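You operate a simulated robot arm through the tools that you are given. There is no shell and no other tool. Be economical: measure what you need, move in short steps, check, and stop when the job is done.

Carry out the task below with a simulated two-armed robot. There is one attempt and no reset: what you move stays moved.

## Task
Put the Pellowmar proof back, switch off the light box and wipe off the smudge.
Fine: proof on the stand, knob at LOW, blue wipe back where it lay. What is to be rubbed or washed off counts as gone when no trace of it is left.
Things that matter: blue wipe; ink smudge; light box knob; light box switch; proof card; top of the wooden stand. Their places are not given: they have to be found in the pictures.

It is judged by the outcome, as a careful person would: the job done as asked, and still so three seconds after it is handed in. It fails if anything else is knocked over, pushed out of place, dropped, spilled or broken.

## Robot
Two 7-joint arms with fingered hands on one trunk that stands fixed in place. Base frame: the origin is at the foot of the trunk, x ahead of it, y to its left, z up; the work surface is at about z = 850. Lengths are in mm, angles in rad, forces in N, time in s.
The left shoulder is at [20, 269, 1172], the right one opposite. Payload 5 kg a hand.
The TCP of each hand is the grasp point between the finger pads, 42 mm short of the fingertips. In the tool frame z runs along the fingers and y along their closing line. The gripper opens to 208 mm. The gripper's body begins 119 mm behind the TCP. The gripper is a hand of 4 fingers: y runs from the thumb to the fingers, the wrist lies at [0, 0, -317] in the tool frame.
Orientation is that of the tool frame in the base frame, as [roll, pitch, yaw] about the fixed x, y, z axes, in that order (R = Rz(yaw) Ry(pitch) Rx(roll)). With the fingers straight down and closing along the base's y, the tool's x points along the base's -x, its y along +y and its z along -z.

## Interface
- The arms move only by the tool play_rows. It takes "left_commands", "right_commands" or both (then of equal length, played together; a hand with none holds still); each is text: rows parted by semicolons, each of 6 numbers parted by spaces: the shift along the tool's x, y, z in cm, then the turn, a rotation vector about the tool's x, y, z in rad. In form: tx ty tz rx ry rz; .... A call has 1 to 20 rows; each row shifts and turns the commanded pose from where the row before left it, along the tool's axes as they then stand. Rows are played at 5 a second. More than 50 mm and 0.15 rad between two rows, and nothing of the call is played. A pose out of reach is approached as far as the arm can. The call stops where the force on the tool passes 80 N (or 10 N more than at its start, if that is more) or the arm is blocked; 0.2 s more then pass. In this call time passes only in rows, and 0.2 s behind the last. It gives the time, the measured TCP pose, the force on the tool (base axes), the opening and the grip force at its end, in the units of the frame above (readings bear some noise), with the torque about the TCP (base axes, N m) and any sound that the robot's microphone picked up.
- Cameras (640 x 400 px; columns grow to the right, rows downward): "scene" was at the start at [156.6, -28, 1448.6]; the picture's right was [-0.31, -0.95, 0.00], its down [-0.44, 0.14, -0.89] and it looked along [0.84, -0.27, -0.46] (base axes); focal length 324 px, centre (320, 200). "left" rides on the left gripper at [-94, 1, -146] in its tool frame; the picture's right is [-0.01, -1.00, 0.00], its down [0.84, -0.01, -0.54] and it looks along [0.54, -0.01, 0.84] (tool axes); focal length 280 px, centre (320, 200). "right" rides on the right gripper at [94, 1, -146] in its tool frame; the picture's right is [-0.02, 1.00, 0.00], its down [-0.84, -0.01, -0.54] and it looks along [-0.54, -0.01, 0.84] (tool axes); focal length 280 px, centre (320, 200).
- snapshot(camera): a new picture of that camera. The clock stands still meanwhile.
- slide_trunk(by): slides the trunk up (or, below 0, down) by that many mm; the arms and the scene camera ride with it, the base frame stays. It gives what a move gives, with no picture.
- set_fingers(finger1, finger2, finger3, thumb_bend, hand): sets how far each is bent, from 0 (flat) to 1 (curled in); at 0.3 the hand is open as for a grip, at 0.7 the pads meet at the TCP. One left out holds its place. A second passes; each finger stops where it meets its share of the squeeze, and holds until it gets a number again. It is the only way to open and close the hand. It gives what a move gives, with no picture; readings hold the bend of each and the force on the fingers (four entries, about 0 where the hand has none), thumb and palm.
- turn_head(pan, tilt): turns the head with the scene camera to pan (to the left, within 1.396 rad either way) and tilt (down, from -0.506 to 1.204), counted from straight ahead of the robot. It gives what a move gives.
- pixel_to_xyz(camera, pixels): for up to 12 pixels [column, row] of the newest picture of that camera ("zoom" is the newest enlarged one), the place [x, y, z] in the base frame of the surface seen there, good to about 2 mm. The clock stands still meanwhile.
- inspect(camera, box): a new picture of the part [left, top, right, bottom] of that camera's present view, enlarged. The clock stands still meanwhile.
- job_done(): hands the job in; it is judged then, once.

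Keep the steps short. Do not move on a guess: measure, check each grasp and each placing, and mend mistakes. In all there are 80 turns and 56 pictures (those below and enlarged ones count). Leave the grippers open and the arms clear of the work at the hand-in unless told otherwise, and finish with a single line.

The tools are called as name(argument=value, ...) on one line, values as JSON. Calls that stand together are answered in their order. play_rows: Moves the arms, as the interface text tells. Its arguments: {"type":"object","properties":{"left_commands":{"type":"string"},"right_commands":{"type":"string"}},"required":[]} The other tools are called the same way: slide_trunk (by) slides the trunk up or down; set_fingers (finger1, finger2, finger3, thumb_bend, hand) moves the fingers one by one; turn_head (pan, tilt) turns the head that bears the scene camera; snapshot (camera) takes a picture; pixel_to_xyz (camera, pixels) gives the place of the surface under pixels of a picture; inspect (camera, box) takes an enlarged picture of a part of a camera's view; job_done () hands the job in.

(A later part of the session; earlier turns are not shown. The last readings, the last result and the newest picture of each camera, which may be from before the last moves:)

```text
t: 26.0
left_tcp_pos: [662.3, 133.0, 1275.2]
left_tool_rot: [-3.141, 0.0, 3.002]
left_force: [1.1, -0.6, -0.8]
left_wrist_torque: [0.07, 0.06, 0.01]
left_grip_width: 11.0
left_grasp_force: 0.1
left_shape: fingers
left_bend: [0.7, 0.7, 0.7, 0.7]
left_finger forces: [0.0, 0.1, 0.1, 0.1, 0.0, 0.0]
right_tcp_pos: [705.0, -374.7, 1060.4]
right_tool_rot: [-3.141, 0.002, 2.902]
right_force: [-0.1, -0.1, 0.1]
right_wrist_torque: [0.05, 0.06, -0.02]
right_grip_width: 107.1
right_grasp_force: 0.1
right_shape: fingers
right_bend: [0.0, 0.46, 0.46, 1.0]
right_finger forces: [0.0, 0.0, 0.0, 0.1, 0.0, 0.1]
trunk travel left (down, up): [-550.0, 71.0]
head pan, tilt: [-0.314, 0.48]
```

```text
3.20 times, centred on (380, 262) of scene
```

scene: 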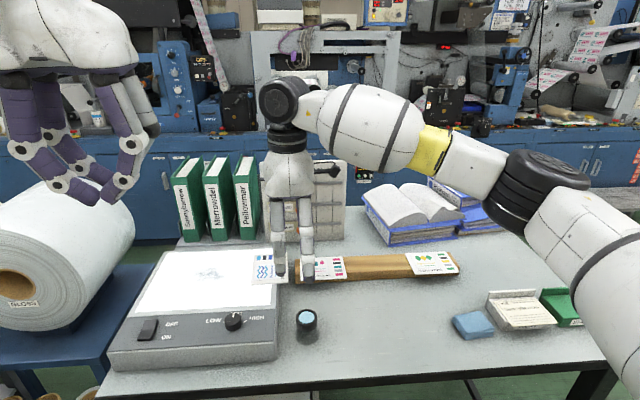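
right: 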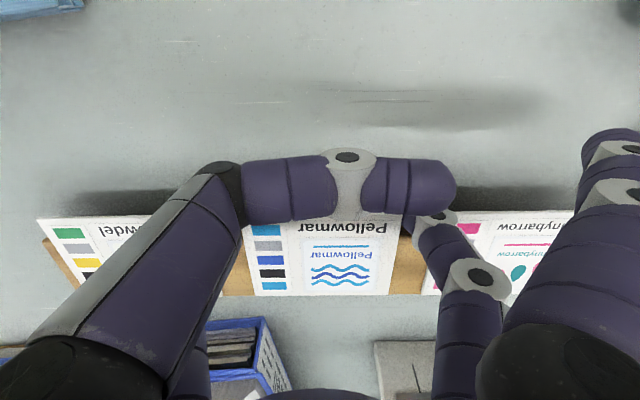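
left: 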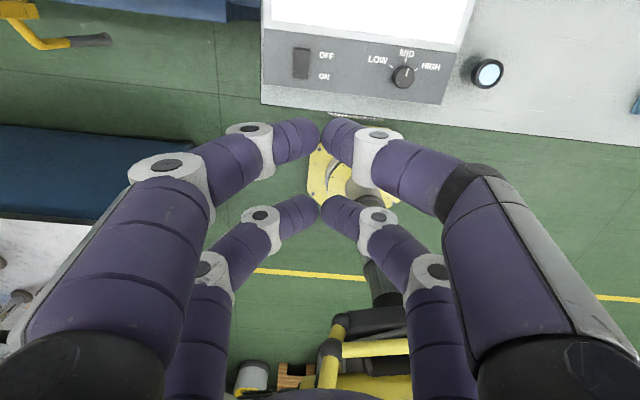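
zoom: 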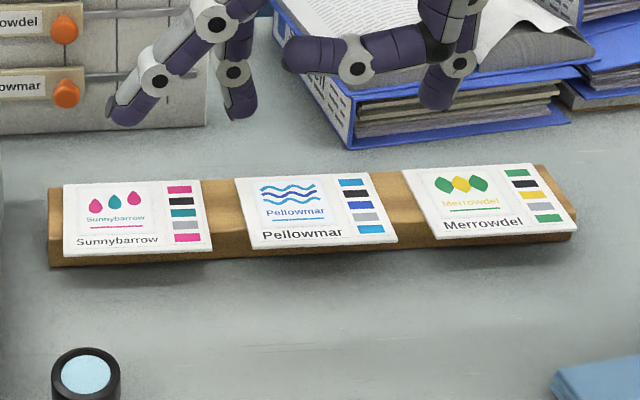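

The proof lies well on the stand between its neighbours. Next come the switch and knob with the left hand, so I'll take a close view of the panel first.

inspect(camera="scene", box=[120, 300, 280, 360])

pixel_to_xyz(camera="zoom", pixels=[[130, 80], [115, 100], [105, 115], [95, 140], [85, 155], [150, 90], [445, 82], [465, 85], [430, 85], [420, 72], [502, 68], [462, 50]])

```text
4.00 times, centred on (200, 330) of scene
```

zoom: 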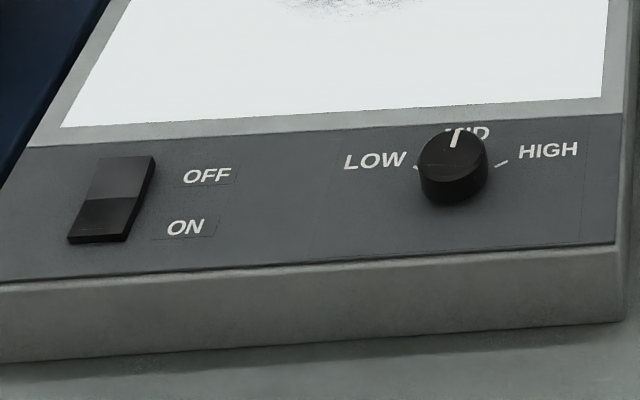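

```text
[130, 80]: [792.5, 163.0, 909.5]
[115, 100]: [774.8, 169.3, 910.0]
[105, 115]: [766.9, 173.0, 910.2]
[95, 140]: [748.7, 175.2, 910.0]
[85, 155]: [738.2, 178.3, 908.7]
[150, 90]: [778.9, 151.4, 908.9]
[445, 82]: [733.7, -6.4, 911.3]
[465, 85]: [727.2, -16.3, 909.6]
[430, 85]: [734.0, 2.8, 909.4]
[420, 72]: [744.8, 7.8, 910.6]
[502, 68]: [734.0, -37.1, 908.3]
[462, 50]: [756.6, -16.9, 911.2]
```

Repeating with pixels matching this zoom.

pixel_to_xyz(camera="zoom", pixels=[[127, 162], [120, 180], [112, 195], [105, 215], [98, 235], [145, 165], [453, 155], [424, 152], [483, 152], [454, 134], [415, 167], [502, 163]])

pixel_to_xyz(camera="zoom", pixels=[[452, 172], [452, 168], [457, 140], [453, 148], [449, 205], [103, 165], [72, 235], [125, 235], [450, 190], [435, 140], [475, 140], [465, 170]])

```text
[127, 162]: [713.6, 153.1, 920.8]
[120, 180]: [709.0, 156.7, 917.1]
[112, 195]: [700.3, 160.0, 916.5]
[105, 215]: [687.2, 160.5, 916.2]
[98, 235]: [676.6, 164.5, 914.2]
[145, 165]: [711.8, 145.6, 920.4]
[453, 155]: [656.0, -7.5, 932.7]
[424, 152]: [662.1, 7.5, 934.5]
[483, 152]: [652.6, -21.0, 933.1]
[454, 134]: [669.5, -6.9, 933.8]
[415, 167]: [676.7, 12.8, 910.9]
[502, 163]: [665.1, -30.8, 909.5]
```

```text
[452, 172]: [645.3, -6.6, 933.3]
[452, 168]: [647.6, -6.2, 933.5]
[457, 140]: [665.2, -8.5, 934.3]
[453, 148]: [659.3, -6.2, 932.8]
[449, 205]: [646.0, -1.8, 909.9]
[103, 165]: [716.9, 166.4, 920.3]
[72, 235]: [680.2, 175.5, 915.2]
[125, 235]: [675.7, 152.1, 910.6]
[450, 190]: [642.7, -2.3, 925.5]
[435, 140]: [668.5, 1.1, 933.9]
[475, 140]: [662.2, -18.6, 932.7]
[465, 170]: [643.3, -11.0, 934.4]
```

The geometry is clear:
- Rocker: the OFF half is raised, centred about (712,156,919).
- Knob: centre (657,-6.5), LOW mark about +58° counter-clockwise from MID.

I set the left hand so that thumb and finger1 form a closed poker, with finger2 curled and finger3 splayed, and check how near the paper roll is.

set_fingers(hand="left", finger1=0.72, thumb_bend=0.72, finger3=0.0)

set_fingers(hand="left", finger2=1.0)

snapshot(camera="left")

snapshot(camera="scene")

pixel_to_xyz(camera="scene", pixels=[[60, 200], [100, 200], [120, 215], [130, 240], [60, 240], [90, 270], [60, 190]])

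```text
t: 27.0
left_tcp_pos: [661.5, 132.8, 1277.4]
left_tool_rot: [-3.14, 0.0, 3.001]
left_force: [0.4, -0.6, -0.5]
left_wrist_torque: [-0.06, -0.01, 0.0]
left_grip_width: 6.6
left_grasp_force: 0.1
left_shape: fingers
left_bend: [0.71, 0.7, 0.0, 0.71]
left_finger forces: [0.1, 0.1, 0.0, 0.0, 0.0, 0.1]
right_tcp_pos: [704.6, -373.8, 1062.4]
right_tool_rot: [3.14, -0.001, 2.903]
right_force: [-0.5, 0.3, -0.4]
right_wrist_torque: [0.02, -0.01, 0.03]
right_grip_width: 107.2
right_grasp_force: 0.0
right_shape: fingers
right_bend: [0.0, 0.46, 0.46, 1.0]
right_finger forces: [0.0, 0.1, 0.0, 0.0, 0.0, 0.0]
trunk travel left (down, up): [-550.0, 71.0]
head pan, tilt: [-0.314, 0.48]
```

```text
t: 28.0
left_tcp_pos: [662.5, 133.5, 1276.0]
left_tool_rot: [-3.141, -0.001, 3.001]
left_force: [-0.1, -0.5, -0.5]
left_wrist_torque: [0.03, 0.03, 0.01]
left_grip_width: 6.6
left_grasp_force: 0.1
left_shape: fingers
left_bend: [0.71, 1.0, 0.0, 0.71]
left_finger forces: [0.0, 0.0, 0.0, 0.0, 0.1, 0.0]
right_tcp_pos: [703.5, -374.5, 1060.8]
right_tool_rot: [3.14, 0.0, 2.905]
right_force: [0.0, -0.5, 0.3]
right_wrist_torque: [0.02, 0.02, 0.02]
right_grip_width: 106.9
right_grasp_force: 0.1
right_shape: fingers
right_bend: [0.0, 0.46, 0.46, 1.0]
right_finger forces: [0.0, 0.0, 0.0, 0.0, 0.0, 0.0]
trunk travel left (down, up): [-550.0, 71.0]
head pan, tilt: [-0.314, 0.48]
```

```text
26 pictures are left
```

left: 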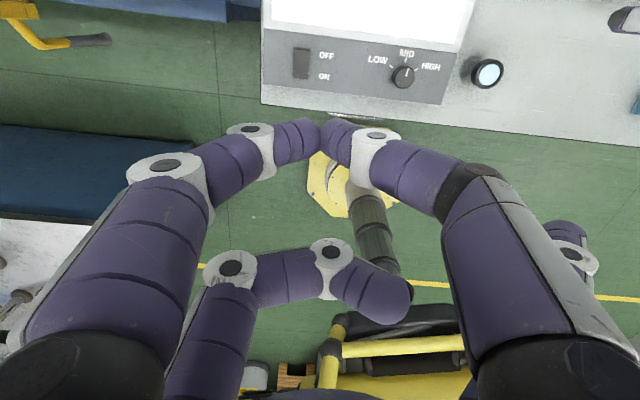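

```text
25 pictures are left
```

scene: 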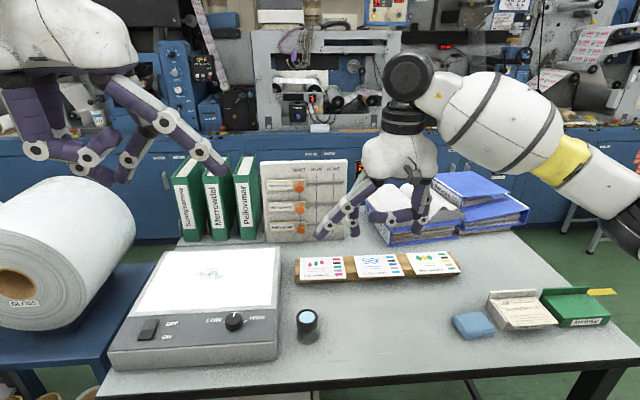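

```text
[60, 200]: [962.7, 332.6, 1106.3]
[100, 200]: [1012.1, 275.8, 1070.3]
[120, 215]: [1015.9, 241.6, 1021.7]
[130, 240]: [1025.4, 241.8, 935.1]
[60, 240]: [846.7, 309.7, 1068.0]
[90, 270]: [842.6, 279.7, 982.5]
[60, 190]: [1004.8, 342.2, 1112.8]
```

The poker pose is right. I'll check the roll's front face before bringing the hand down next to it.

pixel_to_xyz(camera="scene", pixels=[[30, 255], [60, 285], [10, 260], [72, 310], [40, 320], [30, 240], [70, 265], [85, 300], [5, 240]])

```text
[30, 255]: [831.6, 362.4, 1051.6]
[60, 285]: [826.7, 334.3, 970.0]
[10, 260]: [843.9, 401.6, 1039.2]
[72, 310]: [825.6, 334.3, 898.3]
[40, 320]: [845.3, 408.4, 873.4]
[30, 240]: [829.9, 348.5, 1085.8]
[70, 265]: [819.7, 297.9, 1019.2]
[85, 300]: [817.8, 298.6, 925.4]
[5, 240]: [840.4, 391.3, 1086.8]
```

The roll starts at x≈818, well beyond the hand. I move the poker above the switch's OFF half, to TCP (683.3,160,985).

play_rows(left_commands="-0.25 0.42 4.15 0 0 0; -0.25 0.42 4.15 0 0 0; -0.25 0.42 4.15 0 0 0; -0.25 0.42 4.15 0 0 0; -0.25 0.42 4.15 0 0 0; -0.25 0.42 4.15 0 0 0; -0.25 0.42 4.15 0 0 0; 0 0 0 0 0 0; 0 0 0 0 0 0")

snapshot(camera="left")

inspect(camera="scene", box=[80, 240, 280, 365])

```text
t: 30.0
left_tcp_pos: [684.5, 159.8, 987.5]
left_tool_rot: [-3.141, 0.0, 3.002]
left_force: [-0.4, 0.4, 0.1]
left_wrist_torque: [-0.02, 0.01, 0.0]
left_grip_width: 7.3
left_grasp_force: 0.0
left_shape: fingers
left_bend: [0.71, 1.0, 0.0, 0.71]
left_finger forces: [0.1, 0.1, 0.0, 0.0, 0.1, 0.0]
right_tcp_pos: [704.3, -373.7, 1060.9]
right_tool_rot: [-3.141, -0.001, 2.904]
right_force: [-0.4, 0.3, 0.9]
right_wrist_torque: [-0.01, 0.04, 0.0]
right_grip_width: 107.3
right_grasp_force: 0.1
right_shape: fingers
right_bend: [0.0, 0.46, 0.46, 1.0]
right_finger forces: [0.1, 0.0, 0.0, 0.0, 0.0, 0.0]
trunk travel left (down, up): [-550.0, 71.0]
head pan, tilt: [-0.314, 0.48]
```

```text
24 pictures are left
```

left: 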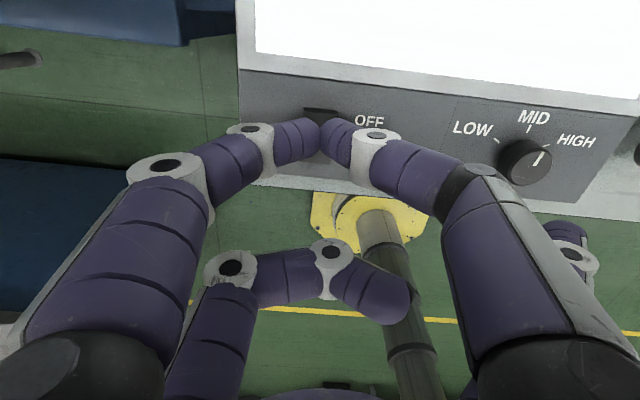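

```text
3.20 times, centred on (180, 302) of scene
```

zoom: 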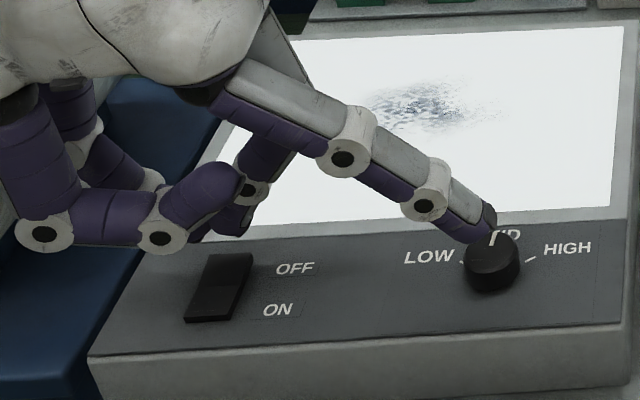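

The splayed finger3 hangs close to the knob, so I swap: finger2 splayed to the free left side, finger3 curled. Then I press down gently.

set_fingers(hand="left", finger2=0.0)

set_fingers(hand="left", finger3=1.0)

play_rows(left_commands="0 0 1 0 0 0; 0 0 1 0 0 0; 0 0 0.4 0 0 0; 0 0 0.2 0 0 0; 0 0 0.2 0 0 0")

snapshot(camera="left")

```text
t: 31.0
left_tcp_pos: [685.5, 159.6, 987.0]
left_tool_rot: [3.142, -0.001, 3.002]
left_force: [0.7, 0.9, -0.4]
left_wrist_torque: [0.01, 0.01, -0.03]
left_grip_width: 7.1
left_grasp_force: 0.1
left_shape: fingers
left_bend: [0.71, 0.0, 0.0, 0.71]
left_finger forces: [0.0, 0.0, 0.1, 0.0, 0.0, 0.0]
right_tcp_pos: [704.1, -373.5, 1060.9]
right_tool_rot: [3.141, 0.0, 2.904]
right_force: [-0.4, 0.5, 0.0]
right_wrist_torque: [0.0, 0.01, -0.01]
right_grip_width: 107.4
right_grasp_force: 0.1
right_shape: fingers
right_bend: [0.0, 0.46, 0.46, 1.0]
right_finger forces: [0.0, 0.1, 0.0, 0.1, 0.0, 0.0]
trunk travel left (down, up): [-550.0, 71.0]
head pan, tilt: [-0.314, 0.48]
```

```text
t: 32.0
left_tcp_pos: [685.1, 159.6, 986.3]
left_tool_rot: [3.142, 0.0, 3.001]
left_force: [0.1, 0.1, 0.8]
left_wrist_torque: [-0.01, 0.02, -0.03]
left_grip_width: 6.8
left_grasp_force: 0.1
left_shape: fingers
left_bend: [0.71, 0.0, 1.0, 0.71]
left_finger forces: [0.0, 0.0, 0.0, 0.0, 0.0, 0.1]
right_tcp_pos: [703.9, -373.6, 1061.2]
right_tool_rot: [3.14, 0.0, 2.906]
right_force: [0.1, 0.0, 0.3]
right_wrist_torque: [0.06, 0.01, 0.01]
right_grip_width: 107.1
right_grasp_force: 0.0
right_shape: fingers
right_bend: [0.0, 0.46, 0.46, 1.0]
right_finger forces: [0.1, 0.1, 0.0, 0.0, 0.1, 0.1]
trunk travel left (down, up): [-550.0, 71.0]
head pan, tilt: [-0.314, 0.48]
```

```text
t: 33.2
left_tcp_pos: [683.2, 160.1, 960.0]
left_tool_rot: [3.141, -0.001, 3.002]
left_force: [0.9, 0.6, 1.6]
left_wrist_torque: [0.03, -0.02, 0.0]
left_grip_width: 6.6
left_grasp_force: 0.1
left_shape: fingers
left_bend: [0.71, 0.0, 1.0, 0.71]
left_finger forces: [0.0, 0.1, 0.0, 0.0, 0.1, 0.1]
right_tcp_pos: [703.3, -374.5, 1062.9]
right_tool_rot: [-3.142, 0.0, 2.905]
right_force: [-1.0, 0.6, 0.5]
right_wrist_torque: [-0.02, -0.02, 0.01]
right_grip_width: 107.2
right_grasp_force: 0.1
right_shape: fingers
right_bend: [0.0, 0.46, 0.46, 1.0]
right_finger forces: [0.1, 0.0, 0.0, 0.0, 0.0, 0.1]
trunk travel left (down, up): [-550.0, 71.0]
head pan, tilt: [-0.314, 0.48]
```

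```text
22 pictures are left
```

left: 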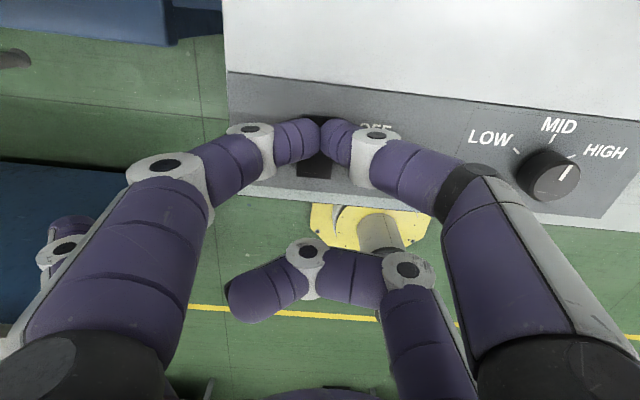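

The light panel looks greyer now. I press a little more to be sure it latches, then rise and look.

play_rows(left_commands="0 0 0.15 0 0 0; 0 0 0.15 0 0 0; 0 0 0.1 0 0 0")

play_rows(left_commands="0 0 -1 0 0 0; 0 0 -2 0 0 0; 0 0 -3 0 0 0; 0 0 -2 0 0 0; 0 0 0 0 0 0")

inspect(camera="scene", box=[100, 240, 300, 365])

```text
t: 34.0
left_tcp_pos: [683.8, 159.8, 957.6]
left_tool_rot: [-3.14, 0.003, 3.001]
left_force: [0.2, 4.6, 24.2]
left_wrist_torque: [0.12, -0.59, 0.02]
left_grip_width: 7.1
left_grasp_force: 17.0
left_shape: fingers
left_bend: [0.73, 0.0, 1.0, 0.71]
left_finger forces: [25.7, 0.0, 0.0, 0.1, 8.4, 0.0]
right_tcp_pos: [703.7, -374.4, 1062.0]
right_tool_rot: [3.14, 0.001, 2.905]
right_force: [-0.5, 0.5, -0.1]
right_wrist_torque: [0.03, -0.01, -0.01]
right_grip_width: 107.1
right_grasp_force: 0.0
right_shape: fingers
right_bend: [0.0, 0.46, 0.46, 1.0]
right_finger forces: [0.1, 0.0, 0.1, 0.0, 0.0, 0.0]
trunk travel left (down, up): [-550.0, 71.0]
head pan, tilt: [-0.314, 0.48]
```

```text
t: 35.2
left_tcp_pos: [683.1, 157.9, 1034.2]
left_tool_rot: [3.141, 0.0, 3.002]
left_force: [0.1, -0.2, -0.4]
left_wrist_torque: [-0.03, 0.01, -0.02]
left_grip_width: 6.9
left_grasp_force: 0.0
left_shape: fingers
left_bend: [0.72, 0.0, 1.0, 0.71]
left_finger forces: [0.0, 0.0, 0.0, 0.0, 0.0, 0.1]
right_tcp_pos: [704.3, -374.2, 1061.0]
right_tool_rot: [-3.14, 0.001, 2.905]
right_force: [0.2, 0.9, 0.7]
right_wrist_torque: [-0.01, 0.02, -0.03]
right_grip_width: 107.5
right_grasp_force: 0.1
right_shape: fingers
right_bend: [0.0, 0.46, 0.46, 1.0]
right_finger forces: [0.1, 0.0, 0.0, 0.0, 0.0, 0.0]
trunk travel left (down, up): [-550.0, 71.0]
head pan, tilt: [-0.314, 0.48]
```

```text
3.20 times, centred on (200, 302) of scene
```

zoom: 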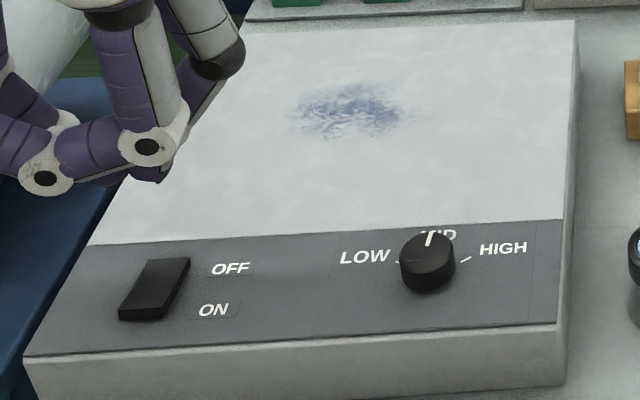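

The light is off and the rocker has flipped to OFF. Next is the knob: I turn the hand 0.4 rad clockwise, move the pair above the knob and open it to 0.6.

play_rows(left_commands="0 0 0 0 0 0.134; 0 0 0 0 0 0.134; 0 0 0 0 0 0.134; -0.69 -3.09 0.6 0 0 0; -0.69 -3.09 0.6 0 0 0; -0.69 -3.09 0.6 0 0 0; -0.69 -3.09 0.6 0 0 0; -0.69 -3.09 0.6 0 0 0; 0 0 0 0 0 0; 0 0 0 0 0 0")

set_fingers(hand="left", finger1=0.6, thumb_bend=0.6)

snapshot(camera="left")

pixel_to_xyz(camera="left", pixels=[[300, 130], [340, 130], [290, 125], [350, 125], [320, 120], [320, 100]])

```text
t: 37.4
left_tcp_pos: [635.3, 10.1, 1004.5]
left_tool_rot: [-3.14, 0.0, 2.598]
left_force: [0.3, 0.2, 0.3]
left_wrist_torque: [0.04, -0.01, 0.0]
left_grip_width: 6.4
left_grasp_force: 0.1
left_shape: fingers
left_bend: [0.72, 0.0, 1.0, 0.71]
left_finger forces: [0.1, 0.0, 0.0, 0.0, 0.1, 0.0]
right_tcp_pos: [704.7, -374.2, 1062.2]
right_tool_rot: [-3.141, -0.001, 2.902]
right_force: [-0.2, -0.4, -0.3]
right_wrist_torque: [0.01, -0.01, 0.04]
right_grip_width: 107.0
right_grasp_force: 0.1
right_shape: fingers
right_bend: [0.0, 0.46, 0.46, 1.0]
right_finger forces: [0.0, 0.0, 0.0, 0.1, 0.0, 0.0]
trunk travel left (down, up): [-550.0, 71.0]
head pan, tilt: [-0.314, 0.48]
```

```text
t: 38.4
left_tcp_pos: [634.7, 10.6, 1004.7]
left_tool_rot: [-3.141, 0.0, 2.598]
left_force: [-0.7, 0.4, 0.9]
left_wrist_torque: [0.01, -0.01, -0.02]
left_grip_width: 59.7
left_grasp_force: 0.0
left_shape: fingers
left_bend: [0.6, 0.0, 1.0, 0.6]
left_finger forces: [0.1, 0.0, 0.0, 0.1, 0.0, 0.1]
right_tcp_pos: [703.6, -374.4, 1061.6]
right_tool_rot: [-3.141, 0.001, 2.907]
right_force: [1.3, 0.4, -0.4]
right_wrist_torque: [0.0, 0.01, -0.03]
right_grip_width: 106.9
right_grasp_force: 0.1
right_shape: fingers
right_bend: [0.0, 0.46, 0.46, 1.0]
right_finger forces: [0.0, 0.0, 0.0, 0.0, 0.1, 0.0]
trunk travel left (down, up): [-550.0, 71.0]
head pan, tilt: [-0.314, 0.48]
```

```text
20 pictures are left
```

left: 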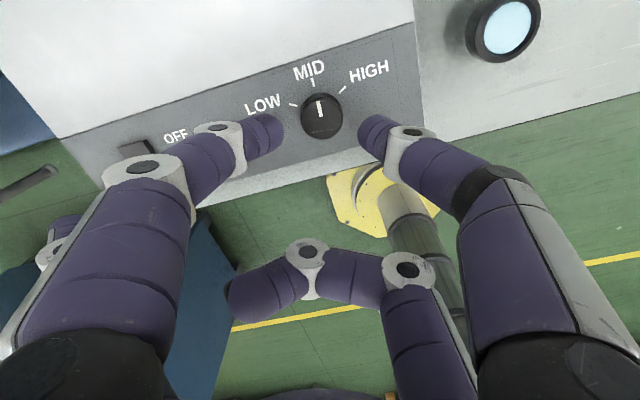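

```text
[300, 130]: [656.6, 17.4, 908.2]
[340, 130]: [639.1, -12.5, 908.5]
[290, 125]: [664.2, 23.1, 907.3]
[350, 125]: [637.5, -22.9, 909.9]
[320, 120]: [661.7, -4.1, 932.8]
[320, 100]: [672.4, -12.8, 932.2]
```

The knob is centred between the fingers, about 3 mm off. I correct this, descend 47 mm and close.

play_rows(left_commands="0 -0.3 0 0 0 0; 0 0 1.5 0 0 0; 0 0 1.5 0 0 0; 0 0 1 0 0 0; 0 0 0.7 0 0 0; 0 0 0 0 0 0")

set_fingers(hand="left", finger1=0.7, thumb_bend=0.7)

snapshot(camera="left")

```text
t: 39.8
left_tcp_pos: [632.9, 5.0, 960.6]
left_tool_rot: [3.141, 0.005, 2.6]
left_force: [2.1, 0.5, 14.3]
left_wrist_torque: [-0.05, -0.49, -0.06]
left_grip_width: 59.7
left_grasp_force: 6.8
left_shape: fingers
left_bend: [0.6, 0.0, 1.0, 0.6]
left_finger forces: [9.4, 0.0, 0.0, 0.0, 5.0, 0.0]
right_tcp_pos: [703.5, -374.6, 1061.7]
right_tool_rot: [-3.141, 0.002, 2.903]
right_force: [0.4, -0.1, -1.0]
right_wrist_torque: [-0.01, 0.0, 0.0]
right_grip_width: 106.9
right_grasp_force: 0.0
right_shape: fingers
right_bend: [0.0, 0.46, 0.46, 1.0]
right_finger forces: [0.0, 0.1, 0.0, 0.0, 0.0, 0.0]
trunk travel left (down, up): [-550.0, 71.0]
head pan, tilt: [-0.314, 0.48]
```

```text
t: 40.8
left_tcp_pos: [631.1, 5.8, 959.4]
left_tool_rot: [3.142, 0.001, 2.601]
left_force: [0.6, 4.0, 2.2]
left_wrist_torque: [0.25, -0.2, 0.12]
left_grip_width: 38.6
left_grasp_force: 11.7
left_shape: fingers
left_bend: [0.62, 0.0, 1.0, 0.67]
left_finger forces: [15.3, 0.0, 0.1, 0.0, 8.4, 0.0]
right_tcp_pos: [703.4, -374.2, 1062.0]
right_tool_rot: [3.141, -0.001, 2.904]
right_force: [0.7, 0.2, -0.3]
right_wrist_torque: [-0.01, 0.0, -0.01]
right_grip_width: 107.1
right_grasp_force: 0.1
right_shape: fingers
right_bend: [0.0, 0.46, 0.46, 1.0]
right_finger forces: [0.0, 0.1, 0.0, 0.1, 0.1, 0.1]
trunk travel left (down, up): [-550.0, 71.0]
head pan, tilt: [-0.314, 0.48]
```

```text
19 pictures are left
```

left: 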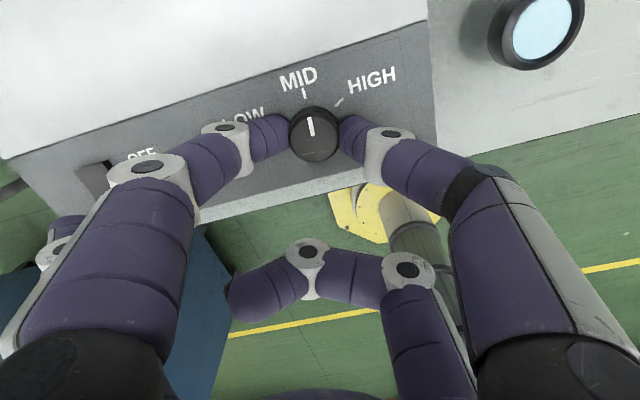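

The knob is gripped (15 and 8 N), and the fingertips had brushed the panel. I lift 2 mm and turn counter-clockwise about the knob's axis in small steps.

play_rows(left_commands="0 0 -0.2 0 0 0; -0.056 -0.361 0 0 0 -0.13; -0.056 -0.361 0 0 0 -0.13; -0.056 -0.361 0 0 0 -0.13; -0.056 -0.361 0 0 0 -0.13; 0 0 0 0 0 0")

snapshot(camera="left")

```text
t: 42.2
left_tcp_pos: [628.6, -7.6, 959.3]
left_tool_rot: [3.141, 0.001, 3.12]
left_force: [5.4, -5.3, -5.7]
left_wrist_torque: [-0.16, 0.02, -0.15]
left_grip_width: 38.2
left_grasp_force: 9.6
left_shape: fingers
left_bend: [0.64, 0.0, 1.0, 0.67]
left_finger forces: [7.3, 0.0, 0.0, 0.0, 12.2, 0.0]
right_tcp_pos: [704.4, -375.1, 1062.1]
right_tool_rot: [3.141, -0.001, 2.904]
right_force: [0.5, -0.9, -0.7]
right_wrist_torque: [-0.03, 0.0, 0.0]
right_grip_width: 107.3
right_grasp_force: 0.0
right_shape: fingers
right_bend: [0.0, 0.46, 0.46, 1.0]
right_finger forces: [0.0, 0.0, 0.0, 0.0, 0.0, 0.0]
trunk travel left (down, up): [-550.0, 71.0]
head pan, tilt: [-0.314, 0.48]
```

```text
18 pictures are left
```

left: 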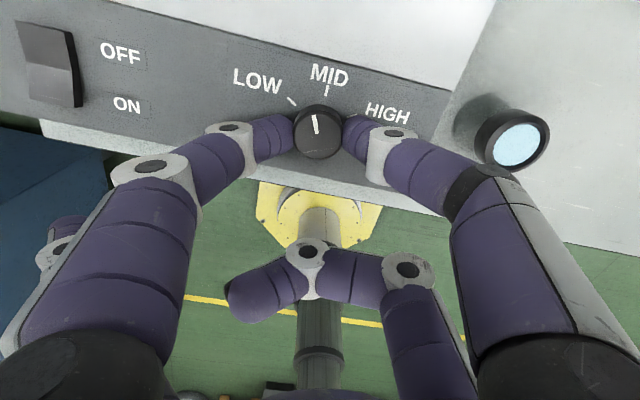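

The knob turns with the hand. I continue with four more steps toward LOW.

play_rows(left_commands="-0.037 -0.362 0 0 0 -0.13; -0.037 -0.362 0 0 0 -0.13; -0.037 -0.362 0 0 0 -0.13; -0.037 -0.362 0 0 0 -0.13; 0 0 0 0 0 0")

inspect(camera="left", box=[220, 50, 420, 175])

```text
t: 43.4
left_tcp_pos: [633.2, -20.4, 959.9]
left_tool_rot: [-3.14, -0.001, -2.643]
left_force: [4.5, -5.5, -1.0]
left_wrist_torque: [-0.19, -0.12, -0.25]
left_grip_width: 38.5
left_grasp_force: 10.6
left_shape: fingers
left_bend: [0.64, 0.0, 1.0, 0.67]
left_finger forces: [6.9, 0.0, 0.0, 0.1, 14.1, 0.0]
right_tcp_pos: [703.8, -375.0, 1061.2]
right_tool_rot: [-3.14, 0.001, 2.904]
right_force: [0.6, -0.2, 0.4]
right_wrist_torque: [-0.04, 0.03, 0.0]
right_grip_width: 107.0
right_grasp_force: 0.0
right_shape: fingers
right_bend: [0.0, 0.46, 0.46, 1.0]
right_finger forces: [0.1, 0.0, 0.0, 0.0, 0.0, 0.0]
trunk travel left (down, up): [-550.0, 71.0]
head pan, tilt: [-0.314, 0.48]
```

```text
3.20 times, centred on (320, 112) of left
```

zoom: 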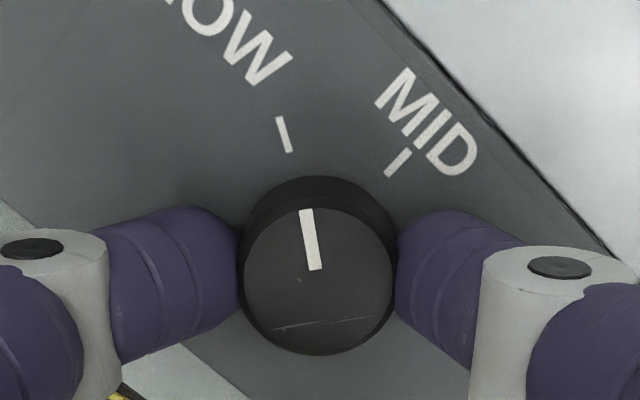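

The pointer is nearly parallel with the LOW tick. I'll measure the exact angles.

pixel_to_xyz(camera="zoom", pixels=[[316, 268], [305, 212], [290, 150], [281, 120], [390, 172], [408, 153], [318, 352], [246, 275], [392, 272]])

```text
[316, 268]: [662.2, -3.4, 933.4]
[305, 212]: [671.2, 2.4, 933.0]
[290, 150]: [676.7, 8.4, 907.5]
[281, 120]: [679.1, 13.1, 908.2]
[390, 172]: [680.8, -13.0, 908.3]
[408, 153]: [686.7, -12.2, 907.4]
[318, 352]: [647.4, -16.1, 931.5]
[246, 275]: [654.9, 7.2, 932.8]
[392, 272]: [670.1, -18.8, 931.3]
```

The pointer is roughly 4–5° short of LOW. I turn 0.08 more, release, and rise.

play_rows(left_commands="-0.015 -0.223 0 0 0 -0.08; 0 0 0 0 0 0")

set_fingers(hand="left", finger1=0.55, thumb_bend=0.55)

play_rows(left_commands="0 0 -2 0 0 0; 0 0 -3 0 0 0; 0 0 -4 0 0 0; 0 0 0 0 0 0")

inspect(camera="left", box=[240, 40, 400, 140])

```text
t: 44.0
left_tcp_pos: [633.5, -24.3, 959.8]
left_tool_rot: [3.14, 0.0, -2.563]
left_force: [4.4, -2.3, 0.1]
left_wrist_torque: [-0.05, -0.19, -0.15]
left_grip_width: 38.0
left_grasp_force: 11.1
left_shape: fingers
left_bend: [0.64, 0.0, 1.0, 0.67]
left_finger forces: [9.0, 0.0, 0.0, 0.0, 12.8, 0.0]
right_tcp_pos: [703.1, -374.2, 1062.2]
right_tool_rot: [-3.14, -0.001, 2.905]
right_force: [0.1, -0.2, -0.2]
right_wrist_torque: [0.05, -0.02, -0.02]
right_grip_width: 107.2
right_grasp_force: 0.0
right_shape: fingers
right_bend: [0.0, 0.46, 0.46, 1.0]
right_finger forces: [0.1, 0.1, 0.0, 0.1, 0.0, 0.1]
trunk travel left (down, up): [-550.0, 71.0]
head pan, tilt: [-0.314, 0.48]
```

```text
t: 45.0
left_tcp_pos: [633.4, -22.9, 962.6]
left_tool_rot: [-3.138, 0.001, -2.563]
left_force: [1.9, 2.0, 29.1]
left_wrist_torque: [0.34, -0.9, -0.03]
left_grip_width: 78.4
left_grasp_force: 14.5
left_shape: fingers
left_bend: [0.57, 0.0, 1.0, 0.56]
left_finger forces: [13.9, 0.1, 0.1, 0.0, 15.5, 0.1]
right_tcp_pos: [703.7, -373.5, 1062.9]
right_tool_rot: [-3.141, 0.004, 2.904]
right_force: [0.0, 0.0, 1.2]
right_wrist_torque: [-0.01, 0.0, 0.05]
right_grip_width: 107.3
right_grasp_force: 0.1
right_shape: fingers
right_bend: [0.0, 0.46, 0.46, 1.0]
right_finger forces: [0.1, 0.0, 0.0, 0.0, 0.0, 0.1]
trunk travel left (down, up): [-550.0, 71.0]
head pan, tilt: [-0.314, 0.48]
```

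```text
t: 46.0
left_tcp_pos: [635.1, -24.2, 1050.4]
left_tool_rot: [3.141, -0.001, -2.564]
left_force: [0.3, 0.1, -0.1]
left_wrist_torque: [0.02, 0.06, -0.01]
left_grip_width: 85.6
left_grasp_force: 0.1
left_shape: fingers
left_bend: [0.55, 0.0, 1.0, 0.55]
left_finger forces: [0.1, 0.0, 0.0, 0.0, 0.1, 0.0]
right_tcp_pos: [705.4, -373.8, 1061.1]
right_tool_rot: [-3.141, -0.001, 2.905]
right_force: [0.6, -0.5, -0.5]
right_wrist_torque: [0.02, 0.09, 0.06]
right_grip_width: 106.9
right_grasp_force: 0.2
right_shape: fingers
right_bend: [0.0, 0.46, 0.46, 1.0]
right_finger forces: [0.0, 0.1, 0.0, 0.0, 0.0, 0.0]
trunk travel left (down, up): [-550.0, 71.0]
head pan, tilt: [-0.314, 0.48]
```

```text
4.00 times, centred on (320, 90) of left
```

zoom: 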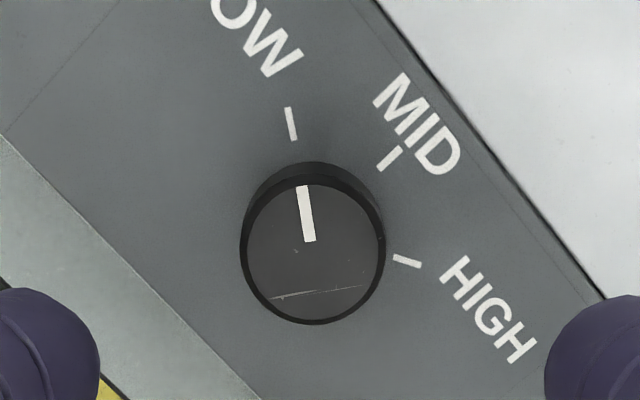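

The pointer is about 3–4° short of LOW, so I refine it: descend a bit higher than before (TCP≈965), re-grip, turn 0.065 more, release.

play_rows(left_commands="0 0 3 0 0 0; 0 0 3 0 0 0; 0 0 2 0 0 0; 0 0 0.5 0 0 0; 0 0 0 0 0 0")

set_fingers(hand="left", finger1=0.7, thumb_bend=0.7)

play_rows(left_commands="-0.01 -0.09 0 0 0 -0.033; -0.01 -0.09 0 0 0 -0.033; 0 0 0 0 0 0")

set_fingers(hand="left", finger1=0.57, thumb_bend=0.57)

play_rows(left_commands="0 0 -2 0 0 0; 0 0 -3 0 0 0; 0 0 -4 0 0 0; 0 0 0 0 0 0")

inspect(camera="left", box=[240, 40, 400, 140])

```text
t: 47.2
left_tcp_pos: [633.1, -23.9, 966.7]
left_tool_rot: [-3.141, -0.001, -2.563]
left_force: [-0.1, 0.3, -0.2]
left_wrist_torque: [-0.02, -0.04, 0.01]
left_grip_width: 85.7
left_grasp_force: 0.0
left_shape: fingers
left_bend: [0.55, 0.0, 1.0, 0.55]
left_finger forces: [0.0, 0.0, 0.0, 0.0, 0.1, 0.1]
right_tcp_pos: [703.4, -374.2, 1062.2]
right_tool_rot: [-3.14, -0.001, 2.903]
right_force: [0.4, 0.8, 0.1]
right_wrist_torque: [-0.05, -0.03, 0.0]
right_grip_width: 107.1
right_grasp_force: 0.0
right_shape: fingers
right_bend: [0.0, 0.46, 0.46, 1.0]
right_finger forces: [0.1, 0.1, 0.1, 0.0, 0.0, 0.0]
trunk travel left (down, up): [-550.0, 71.0]
head pan, tilt: [-0.314, 0.48]
```

```text
t: 48.2
left_tcp_pos: [634.5, -23.0, 967.1]
left_tool_rot: [-3.141, -0.001, -2.563]
left_force: [1.9, -2.8, -2.1]
left_wrist_torque: [-0.07, 0.02, -0.08]
left_grip_width: 38.0
left_grasp_force: 10.7
left_shape: fingers
left_bend: [0.64, 0.0, 1.0, 0.67]
left_finger forces: [9.2, 0.0, 0.0, 0.1, 11.8, 0.0]
right_tcp_pos: [703.5, -374.0, 1061.6]
right_tool_rot: [3.14, 0.0, 2.904]
right_force: [0.0, -0.2, 0.2]
right_wrist_torque: [0.01, 0.0, -0.06]
right_grip_width: 107.2
right_grasp_force: 0.0
right_shape: fingers
right_bend: [0.0, 0.46, 0.46, 1.0]
right_finger forces: [0.1, 0.1, 0.0, 0.0, 0.1, 0.0]
trunk travel left (down, up): [-550.0, 71.0]
head pan, tilt: [-0.314, 0.48]
```

```text
t: 49.0
left_tcp_pos: [634.1, -24.6, 965.4]
left_tool_rot: [-3.14, -0.001, -2.497]
left_force: [4.0, -4.0, 4.1]
left_wrist_torque: [-0.06, -0.17, -0.21]
left_grip_width: 37.5
left_grasp_force: 12.2
left_shape: fingers
left_bend: [0.64, 0.0, 1.0, 0.67]
left_finger forces: [9.3, 0.1, 0.0, 0.1, 14.4, 0.0]
right_tcp_pos: [703.8, -374.7, 1060.8]
right_tool_rot: [-3.141, 0.0, 2.905]
right_force: [0.2, 0.3, -0.7]
right_wrist_torque: [0.0, 0.01, 0.0]
right_grip_width: 106.9
right_grasp_force: 0.0
right_shape: fingers
right_bend: [0.0, 0.46, 0.46, 1.0]
right_finger forces: [0.0, 0.0, 0.0, 0.0, 0.0, 0.0]
trunk travel left (down, up): [-550.0, 71.0]
head pan, tilt: [-0.314, 0.48]
```

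```text
t: 50.0
left_tcp_pos: [635.2, -25.5, 965.2]
left_tool_rot: [-3.142, 0.0, -2.497]
left_force: [0.3, 0.5, 0.5]
left_wrist_torque: [0.01, -0.01, -0.01]
left_grip_width: 80.9
left_grasp_force: 0.1
left_shape: fingers
left_bend: [0.56, 0.0, 1.0, 0.56]
left_finger forces: [0.0, 0.0, 0.1, 0.1, 0.0, 0.0]
right_tcp_pos: [703.9, -373.5, 1060.6]
right_tool_rot: [3.141, 0.0, 2.903]
right_force: [-0.4, -0.2, -0.4]
right_wrist_torque: [0.06, 0.04, 0.0]
right_grip_width: 107.3
right_grasp_force: 0.0
right_shape: fingers
right_bend: [0.0, 0.46, 0.46, 1.0]
right_finger forces: [0.1, 0.0, 0.1, 0.0, 0.0, 0.0]
trunk travel left (down, up): [-550.0, 71.0]
head pan, tilt: [-0.314, 0.48]
```

```text
t: 51.0
left_tcp_pos: [635.7, -22.6, 1054.8]
left_tool_rot: [3.141, 0.001, -2.498]
left_force: [0.4, 0.5, 0.0]
left_wrist_torque: [0.03, 0.05, 0.01]
left_grip_width: 80.8
left_grasp_force: 0.0
left_shape: fingers
left_bend: [0.56, 0.0, 1.0, 0.56]
left_finger forces: [0.0, 0.0, 0.0, 0.0, 0.0, 0.1]
right_tcp_pos: [703.9, -374.1, 1060.6]
right_tool_rot: [-3.141, -0.001, 2.905]
right_force: [0.7, -0.5, -0.5]
right_wrist_torque: [-0.01, 0.03, 0.0]
right_grip_width: 107.2
right_grasp_force: 0.1
right_shape: fingers
right_bend: [0.0, 0.46, 0.46, 1.0]
right_finger forces: [0.0, 0.1, 0.0, 0.0, 0.0, 0.0]
trunk travel left (down, up): [-550.0, 71.0]
head pan, tilt: [-0.314, 0.48]
```

```text
4.00 times, centred on (320, 90) of left
```

zoom: 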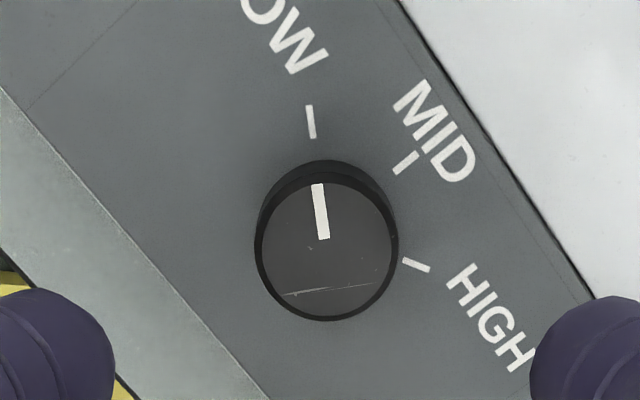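

The knob now matches the LOW tick. The left arm retreats up and left while the right hand moves above the blue wipe with its fingers opened.

set_fingers(hand="right", finger1=0.3, finger2=0.3, finger3=0.3, thumb_bend=0.3)

play_rows(left_commands="0 0 -4.5 0 0 0; 0 0 -4.5 0 0 0; 0 0 -4.5 0 0 0; 0 0 -4.5 0 0 0; -2.76 3.5 0 0 0 0; -2.76 3.5 0 0 0 0; -2.76 3.5 0 0 0 0; -2.76 3.5 0 0 0 0; -2.76 3.5 0 0 0 0; 0 0 0 0 0 0", right_commands="1.31 -1.953 0 0 0 0; 1.31 -1.953 0 0 0 0; 1.31 -1.953 0 0 0 0; 1.31 -1.953 0 0 0 0; 1.31 -1.953 0 0 0 0; 1.31 -1.953 0 0 0 0; 1.31 -1.953 0 0 0 0; 1.31 -1.953 0 0 0 0; 1.31 -1.953 0 0 0 0; 0 0 0 0 0 0")

set_fingers(hand="left", finger1=0.3, finger2=0.3, finger3=0.3, thumb_bend=0.3)

snapshot(camera="right")

```text
t: 52.0
left_tcp_pos: [633.9, -23.1, 1054.7]
left_tool_rot: [-3.141, 0.0, -2.498]
left_force: [-0.3, -0.8, 0.5]
left_wrist_torque: [-0.02, -0.03, 0.0]
left_grip_width: 80.6
left_grasp_force: 0.0
left_shape: fingers
left_bend: [0.56, 0.0, 1.0, 0.56]
left_finger forces: [0.0, 0.1, 0.0, 0.0, 0.0, 0.0]
right_tcp_pos: [703.0, -374.0, 1060.8]
right_tool_rot: [-3.141, -0.002, 2.905]
right_force: [0.2, 0.3, -0.5]
right_wrist_torque: [-0.03, 0.02, 0.0]
right_grip_width: 218.9
right_grasp_force: 0.1
right_shape: fingers
right_bend: [0.3, 0.3, 0.3, 0.3]
right_finger forces: [0.0, 0.0, 0.0, 0.0, 0.0, 0.1]
trunk travel left (down, up): [-550.0, 71.0]
head pan, tilt: [-0.314, 0.48]
```

```text
t: 54.2
left_tcp_pos: [635.7, 197.1, 1233.6]
left_tool_rot: [-3.141, 0.0, -2.5]
left_force: [-0.1, -0.3, 0.7]
left_wrist_torque: [0.09, 0.04, 0.01]
left_grip_width: 80.8
left_grasp_force: 0.0
left_shape: fingers
left_bend: [0.56, 0.0, 1.0, 0.56]
left_finger forces: [0.0, 0.1, 0.0, 0.0, 0.1, 0.1]
right_tcp_pos: [549.8, -520.3, 1060.8]
right_tool_rot: [-3.141, 0.001, 2.904]
right_force: [-0.7, -0.9, -0.8]
right_wrist_torque: [0.06, -0.02, 0.02]
right_grip_width: 218.7
right_grasp_force: 0.1
right_shape: fingers
right_bend: [0.3, 0.3, 0.3, 0.3]
right_finger forces: [0.0, 0.0, 0.0, 0.0, 0.1, 0.0]
trunk travel left (down, up): [-550.0, 71.0]
head pan, tilt: [-0.314, 0.48]
```

```text
t: 55.2
left_tcp_pos: [637.2, 198.3, 1233.6]
left_tool_rot: [3.141, -0.001, -2.497]
left_force: [0.1, 1.0, 0.0]
left_wrist_torque: [0.01, 0.01, 0.01]
left_grip_width: 218.0
left_grasp_force: 0.1
left_shape: fingers
left_bend: [0.3, 0.3, 0.3, 0.3]
left_finger forces: [0.1, 0.1, 0.0, 0.0, 0.1, 0.1]
right_tcp_pos: [549.3, -517.2, 1062.4]
right_tool_rot: [3.14, 0.0, 2.905]
right_force: [-0.2, 0.7, 0.4]
right_wrist_torque: [-0.04, 0.01, -0.01]
right_grip_width: 218.7
right_grasp_force: 0.0
right_shape: fingers
right_bend: [0.3, 0.3, 0.3, 0.3]
right_finger forces: [0.0, 0.0, 0.0, 0.0, 0.1, 0.1]
trunk travel left (down, up): [-550.0, 71.0]
head pan, tilt: [-0.314, 0.48]
```

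```text
14 pictures are left
```

right: 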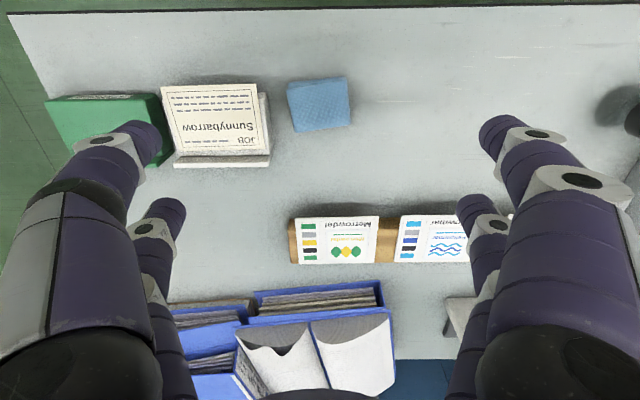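

Measuring the wipe's corners and the nearby tray edge.

pixel_to_xyz(camera="right", pixels=[[290, 87], [343, 80], [347, 122], [298, 128], [319, 104], [270, 100], [270, 150], [275, 120], [282, 110], [355, 110]])

inspect(camera="right", box=[220, 60, 380, 160])

```text
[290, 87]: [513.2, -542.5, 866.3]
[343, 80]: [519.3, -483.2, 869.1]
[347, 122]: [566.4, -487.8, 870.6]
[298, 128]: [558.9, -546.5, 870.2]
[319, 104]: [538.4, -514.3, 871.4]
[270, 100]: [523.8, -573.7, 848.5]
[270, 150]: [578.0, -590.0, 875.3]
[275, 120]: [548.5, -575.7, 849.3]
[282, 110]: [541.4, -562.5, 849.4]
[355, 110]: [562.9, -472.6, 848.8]
```

```text
4.00 times, centred on (300, 110) of right
```

zoom: 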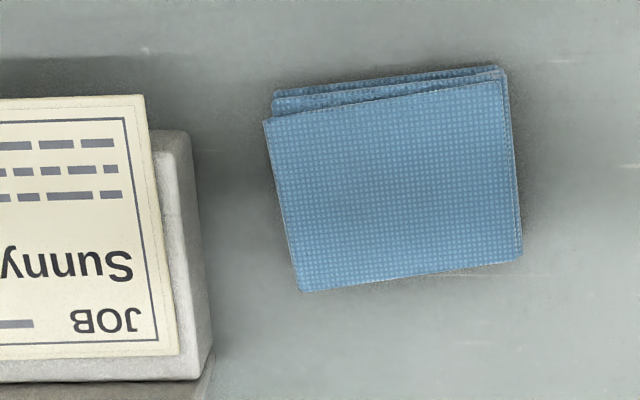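

The wipe is 66 × 52 × 20 mm, centred at (539.5,-515) and turned −0.10 rad, with the tray about 35 mm to its right. I'll grip it across its 52 mm side with all four digits. The right hand turns 1.434 rad clockwise, and the left arm moves further aside.

play_rows(left_commands="-2.4 3.2 0 0 0 0; -2.4 3.2 0 0 0 0; -2.4 3.2 0 0 0 0; 0 0 0 0 0 0; 0 0 0 0 0 0; 0 0 0 0 0 0; 0 0 0 0 0 0; 0 0 0 0 0 0; 0 0 0 0 0 0; 0 0 0 0 0 0; 0 0 0 0 0 0", right_commands="0 0 0 0 0 0.1434; 0 0 0 0 0 0.1434; 0 0 0 0 0 0.1434; 0 0 0 0 0 0.1434; 0 0 0 0 0 0.1434; 0 0 0 0 0 0.1434; 0 0 0 0 0 0.1434; 0 0 0 0 0 0.1434; 0 0 0 0 0 0.1434; 0 0 0 0 0 0.1434; 0 0 0 0 0 0")

set_fingers(hand="right", finger1=0.5, finger2=0.5, finger3=0.5, thumb_bend=0.5)

```text
t: 57.6
left_tcp_pos: [638.7, 319.3, 1236.2]
left_tool_rot: [-3.138, 0.003, -2.497]
left_force: [-1.8, -0.2, 1.8]
left_wrist_torque: [0.08, -0.34, 0.02]
left_grip_width: 218.6
left_grasp_force: 0.1
left_shape: fingers
left_bend: [0.3, 0.3, 0.3, 0.3]
left_finger forces: [0.0, 0.0, 0.0, 0.0, 0.1, 0.1]
right_tcp_pos: [665.1, -605.9, 1112.4]
right_tool_rot: [-3.122, -0.039, 2.036]
right_force: [-1.1, 0.0, 1.5]
right_wrist_torque: [0.11, -0.22, -0.02]
right_grip_width: 219.0
right_grasp_force: 0.1
right_shape: fingers
right_bend: [0.3, 0.3, 0.3, 0.3]
right_finger forces: [0.0, 0.0, 0.0, 0.0, 0.0, 0.1]
right hand out of reach, approached as far as the arm can: row 3, 4, 5, 7, 8, 9, 10
trunk travel left (down, up): [-550.0, 71.0]
head pan, tilt: [-0.314, 0.48]
```

```text
t: 58.6
left_tcp_pos: [642.4, 319.5, 1230.9]
left_tool_rot: [3.141, -0.002, -2.499]
left_force: [0.7, -0.6, 0.2]
left_wrist_torque: [0.06, 0.09, 0.0]
left_grip_width: 218.4
left_grasp_force: 0.0
left_shape: fingers
left_bend: [0.3, 0.3, 0.3, 0.3]
left_finger forces: [0.0, 0.1, 0.0, 0.0, 0.1, 0.1]
right_tcp_pos: [668.8, -606.2, 1108.9]
right_tool_rot: [-3.119, -0.041, 2.038]
right_force: [0.2, 0.2, -0.7]
right_wrist_torque: [0.0, 0.12, -0.03]
right_grip_width: 113.7
right_grasp_force: 0.1
right_shape: fingers
right_bend: [0.5, 0.5, 0.5, 0.5]
right_finger forces: [0.0, 0.0, 0.0, 0.1, 0.0, 0.0]
trunk travel left (down, up): [-550.0, 71.0]
head pan, tilt: [-0.314, 0.48]
```

The clockwise turn isn't reachable there, so the arm drifted at height without touching anything. I turn back counter-clockwise to the earlier pose.

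play_rows(right_commands="0 0 0 0 0 -0.1434; 0 0 0 0 0 -0.1434; 0 0 0 0 0 -0.1434; 0 0 0 0 0 -0.1434; 0 0 0 0 0 -0.1434; 0 0 0 0 0 -0.1434; 0 0 0 0 0 -0.1434; 0 0 0 0 0 -0.1434; 0 0 0 0 0 -0.1434; 0 0 0 0 0 -0.1434; 0 0 0 0 0 0; 0 0 0 0 0 0")

play_rows(right_commands="0 0 0 0 0 -0.14; 0 0 0 0 0 -0.14; 0 0 0 0 0 -0.14; 0 0 0 0 0 -0.14; 0 0 0 0 0 -0.14; 0 0 0 0 0 -0.14; 0 0 0 0 0 -0.14; 0 0 0 0 0 -0.14; 0 0 0 0 0 0")

```text
t: 61.2
left_tcp_pos: [640.4, 318.3, 1233.2]
left_tool_rot: [3.141, -0.001, -2.497]
left_force: [-1.0, -0.2, -0.5]
left_wrist_torque: [-0.01, -0.01, 0.03]
left_grip_width: 218.1
left_grasp_force: 0.1
left_shape: fingers
left_bend: [0.3, 0.3, 0.3, 0.3]
left_finger forces: [0.0, 0.0, 0.0, 0.0, 0.0, 0.0]
right_tcp_pos: [667.6, -605.1, 1108.8]
right_tool_rot: [3.108, -0.029, -2.81]
right_force: [0.6, 0.0, -0.5]
right_wrist_torque: [0.01, 0.0, -0.02]
right_grip_width: 113.5
right_grasp_force: 0.0
right_shape: fingers
right_bend: [0.5, 0.5, 0.5, 0.5]
right_finger forces: [0.0, 0.0, 0.0, 0.1, 0.0, 0.0]
trunk travel left (down, up): [-550.0, 71.0]
head pan, tilt: [-0.314, 0.48]
```

```text
t: 63.2
left_tcp_pos: [640.2, 317.9, 1232.4]
left_tool_rot: [3.14, 0.0, -2.498]
left_force: [0.1, 0.2, 1.0]
left_wrist_torque: [-0.04, 0.04, 0.01]
left_grip_width: 218.4
left_grasp_force: 0.2
left_shape: fingers
left_bend: [0.3, 0.3, 0.3, 0.3]
left_finger forces: [0.0, 0.0, 0.1, 0.1, 0.0, 0.1]
right_tcp_pos: [667.4, -603.5, 1109.2]
right_tool_rot: [3.101, 0.019, -1.687]
right_force: [0.2, -0.6, -0.2]
right_wrist_torque: [0.01, 0.0, 0.01]
right_grip_width: 113.3
right_grasp_force: 0.1
right_shape: fingers
right_bend: [0.5, 0.5, 0.5, 0.5]
right_finger forces: [0.0, 0.0, 0.0, 0.1, 0.0, 0.0]
trunk travel left (down, up): [-550.0, 71.0]
head pan, tilt: [-0.314, 0.48]
```

The commanded pose is now where the arm stopped, with yaw −1.687 reached well. I level the tool and move above the wipe at z≈1000.

play_rows(right_commands="0 0 0 0.04 0.019 -0.016; -1.5 2.72 0 0 0 0; -1.5 2.72 0 0 0 0; -1.5 2.72 0 0 0 0; -1.5 2.72 0 0 0 0; -1.5 2.72 0 0 0 0; 0 0 3.6 0 0 0; 0 0 3.6 0 0 0; 0 0 3.6 0 0 0; 0 0 0 0 0 0; 0 0 0 0 0 0")

snapshot(camera="right")

```text
t: 65.6
left_tcp_pos: [640.6, 318.8, 1233.4]
left_tool_rot: [-3.141, -0.001, -2.498]
left_force: [0.5, -0.1, -0.2]
left_wrist_torque: [0.02, 0.03, -0.01]
left_grip_width: 218.0
left_grasp_force: 0.0
left_shape: fingers
left_bend: [0.3, 0.3, 0.3, 0.3]
left_finger forces: [0.0, 0.1, 0.0, 0.0, 0.0, 0.0]
right_tcp_pos: [542.0, -514.7, 1000.4]
right_tool_rot: [-3.142, 0.002, -1.675]
right_force: [0.1, -0.7, 0.5]
right_wrist_torque: [0.02, 0.0, -0.05]
right_grip_width: 112.8
right_grasp_force: 0.1
right_shape: fingers
right_bend: [0.5, 0.5, 0.5, 0.5]
right_finger forces: [0.0, 0.0, 0.1, 0.0, 0.0, 0.1]
trunk travel left (down, up): [-550.0, 71.0]
head pan, tilt: [-0.314, 0.48]
```

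```text
12 pictures are left
```

right: 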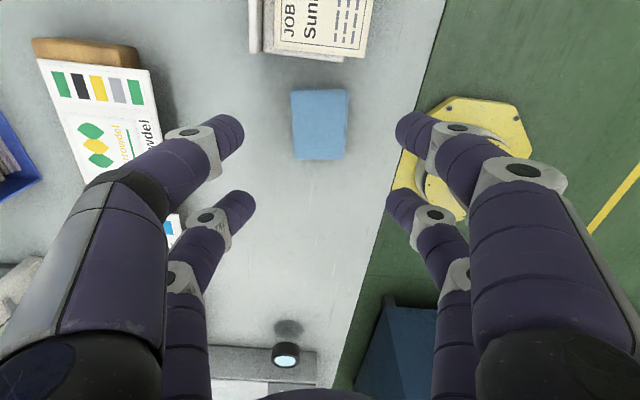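

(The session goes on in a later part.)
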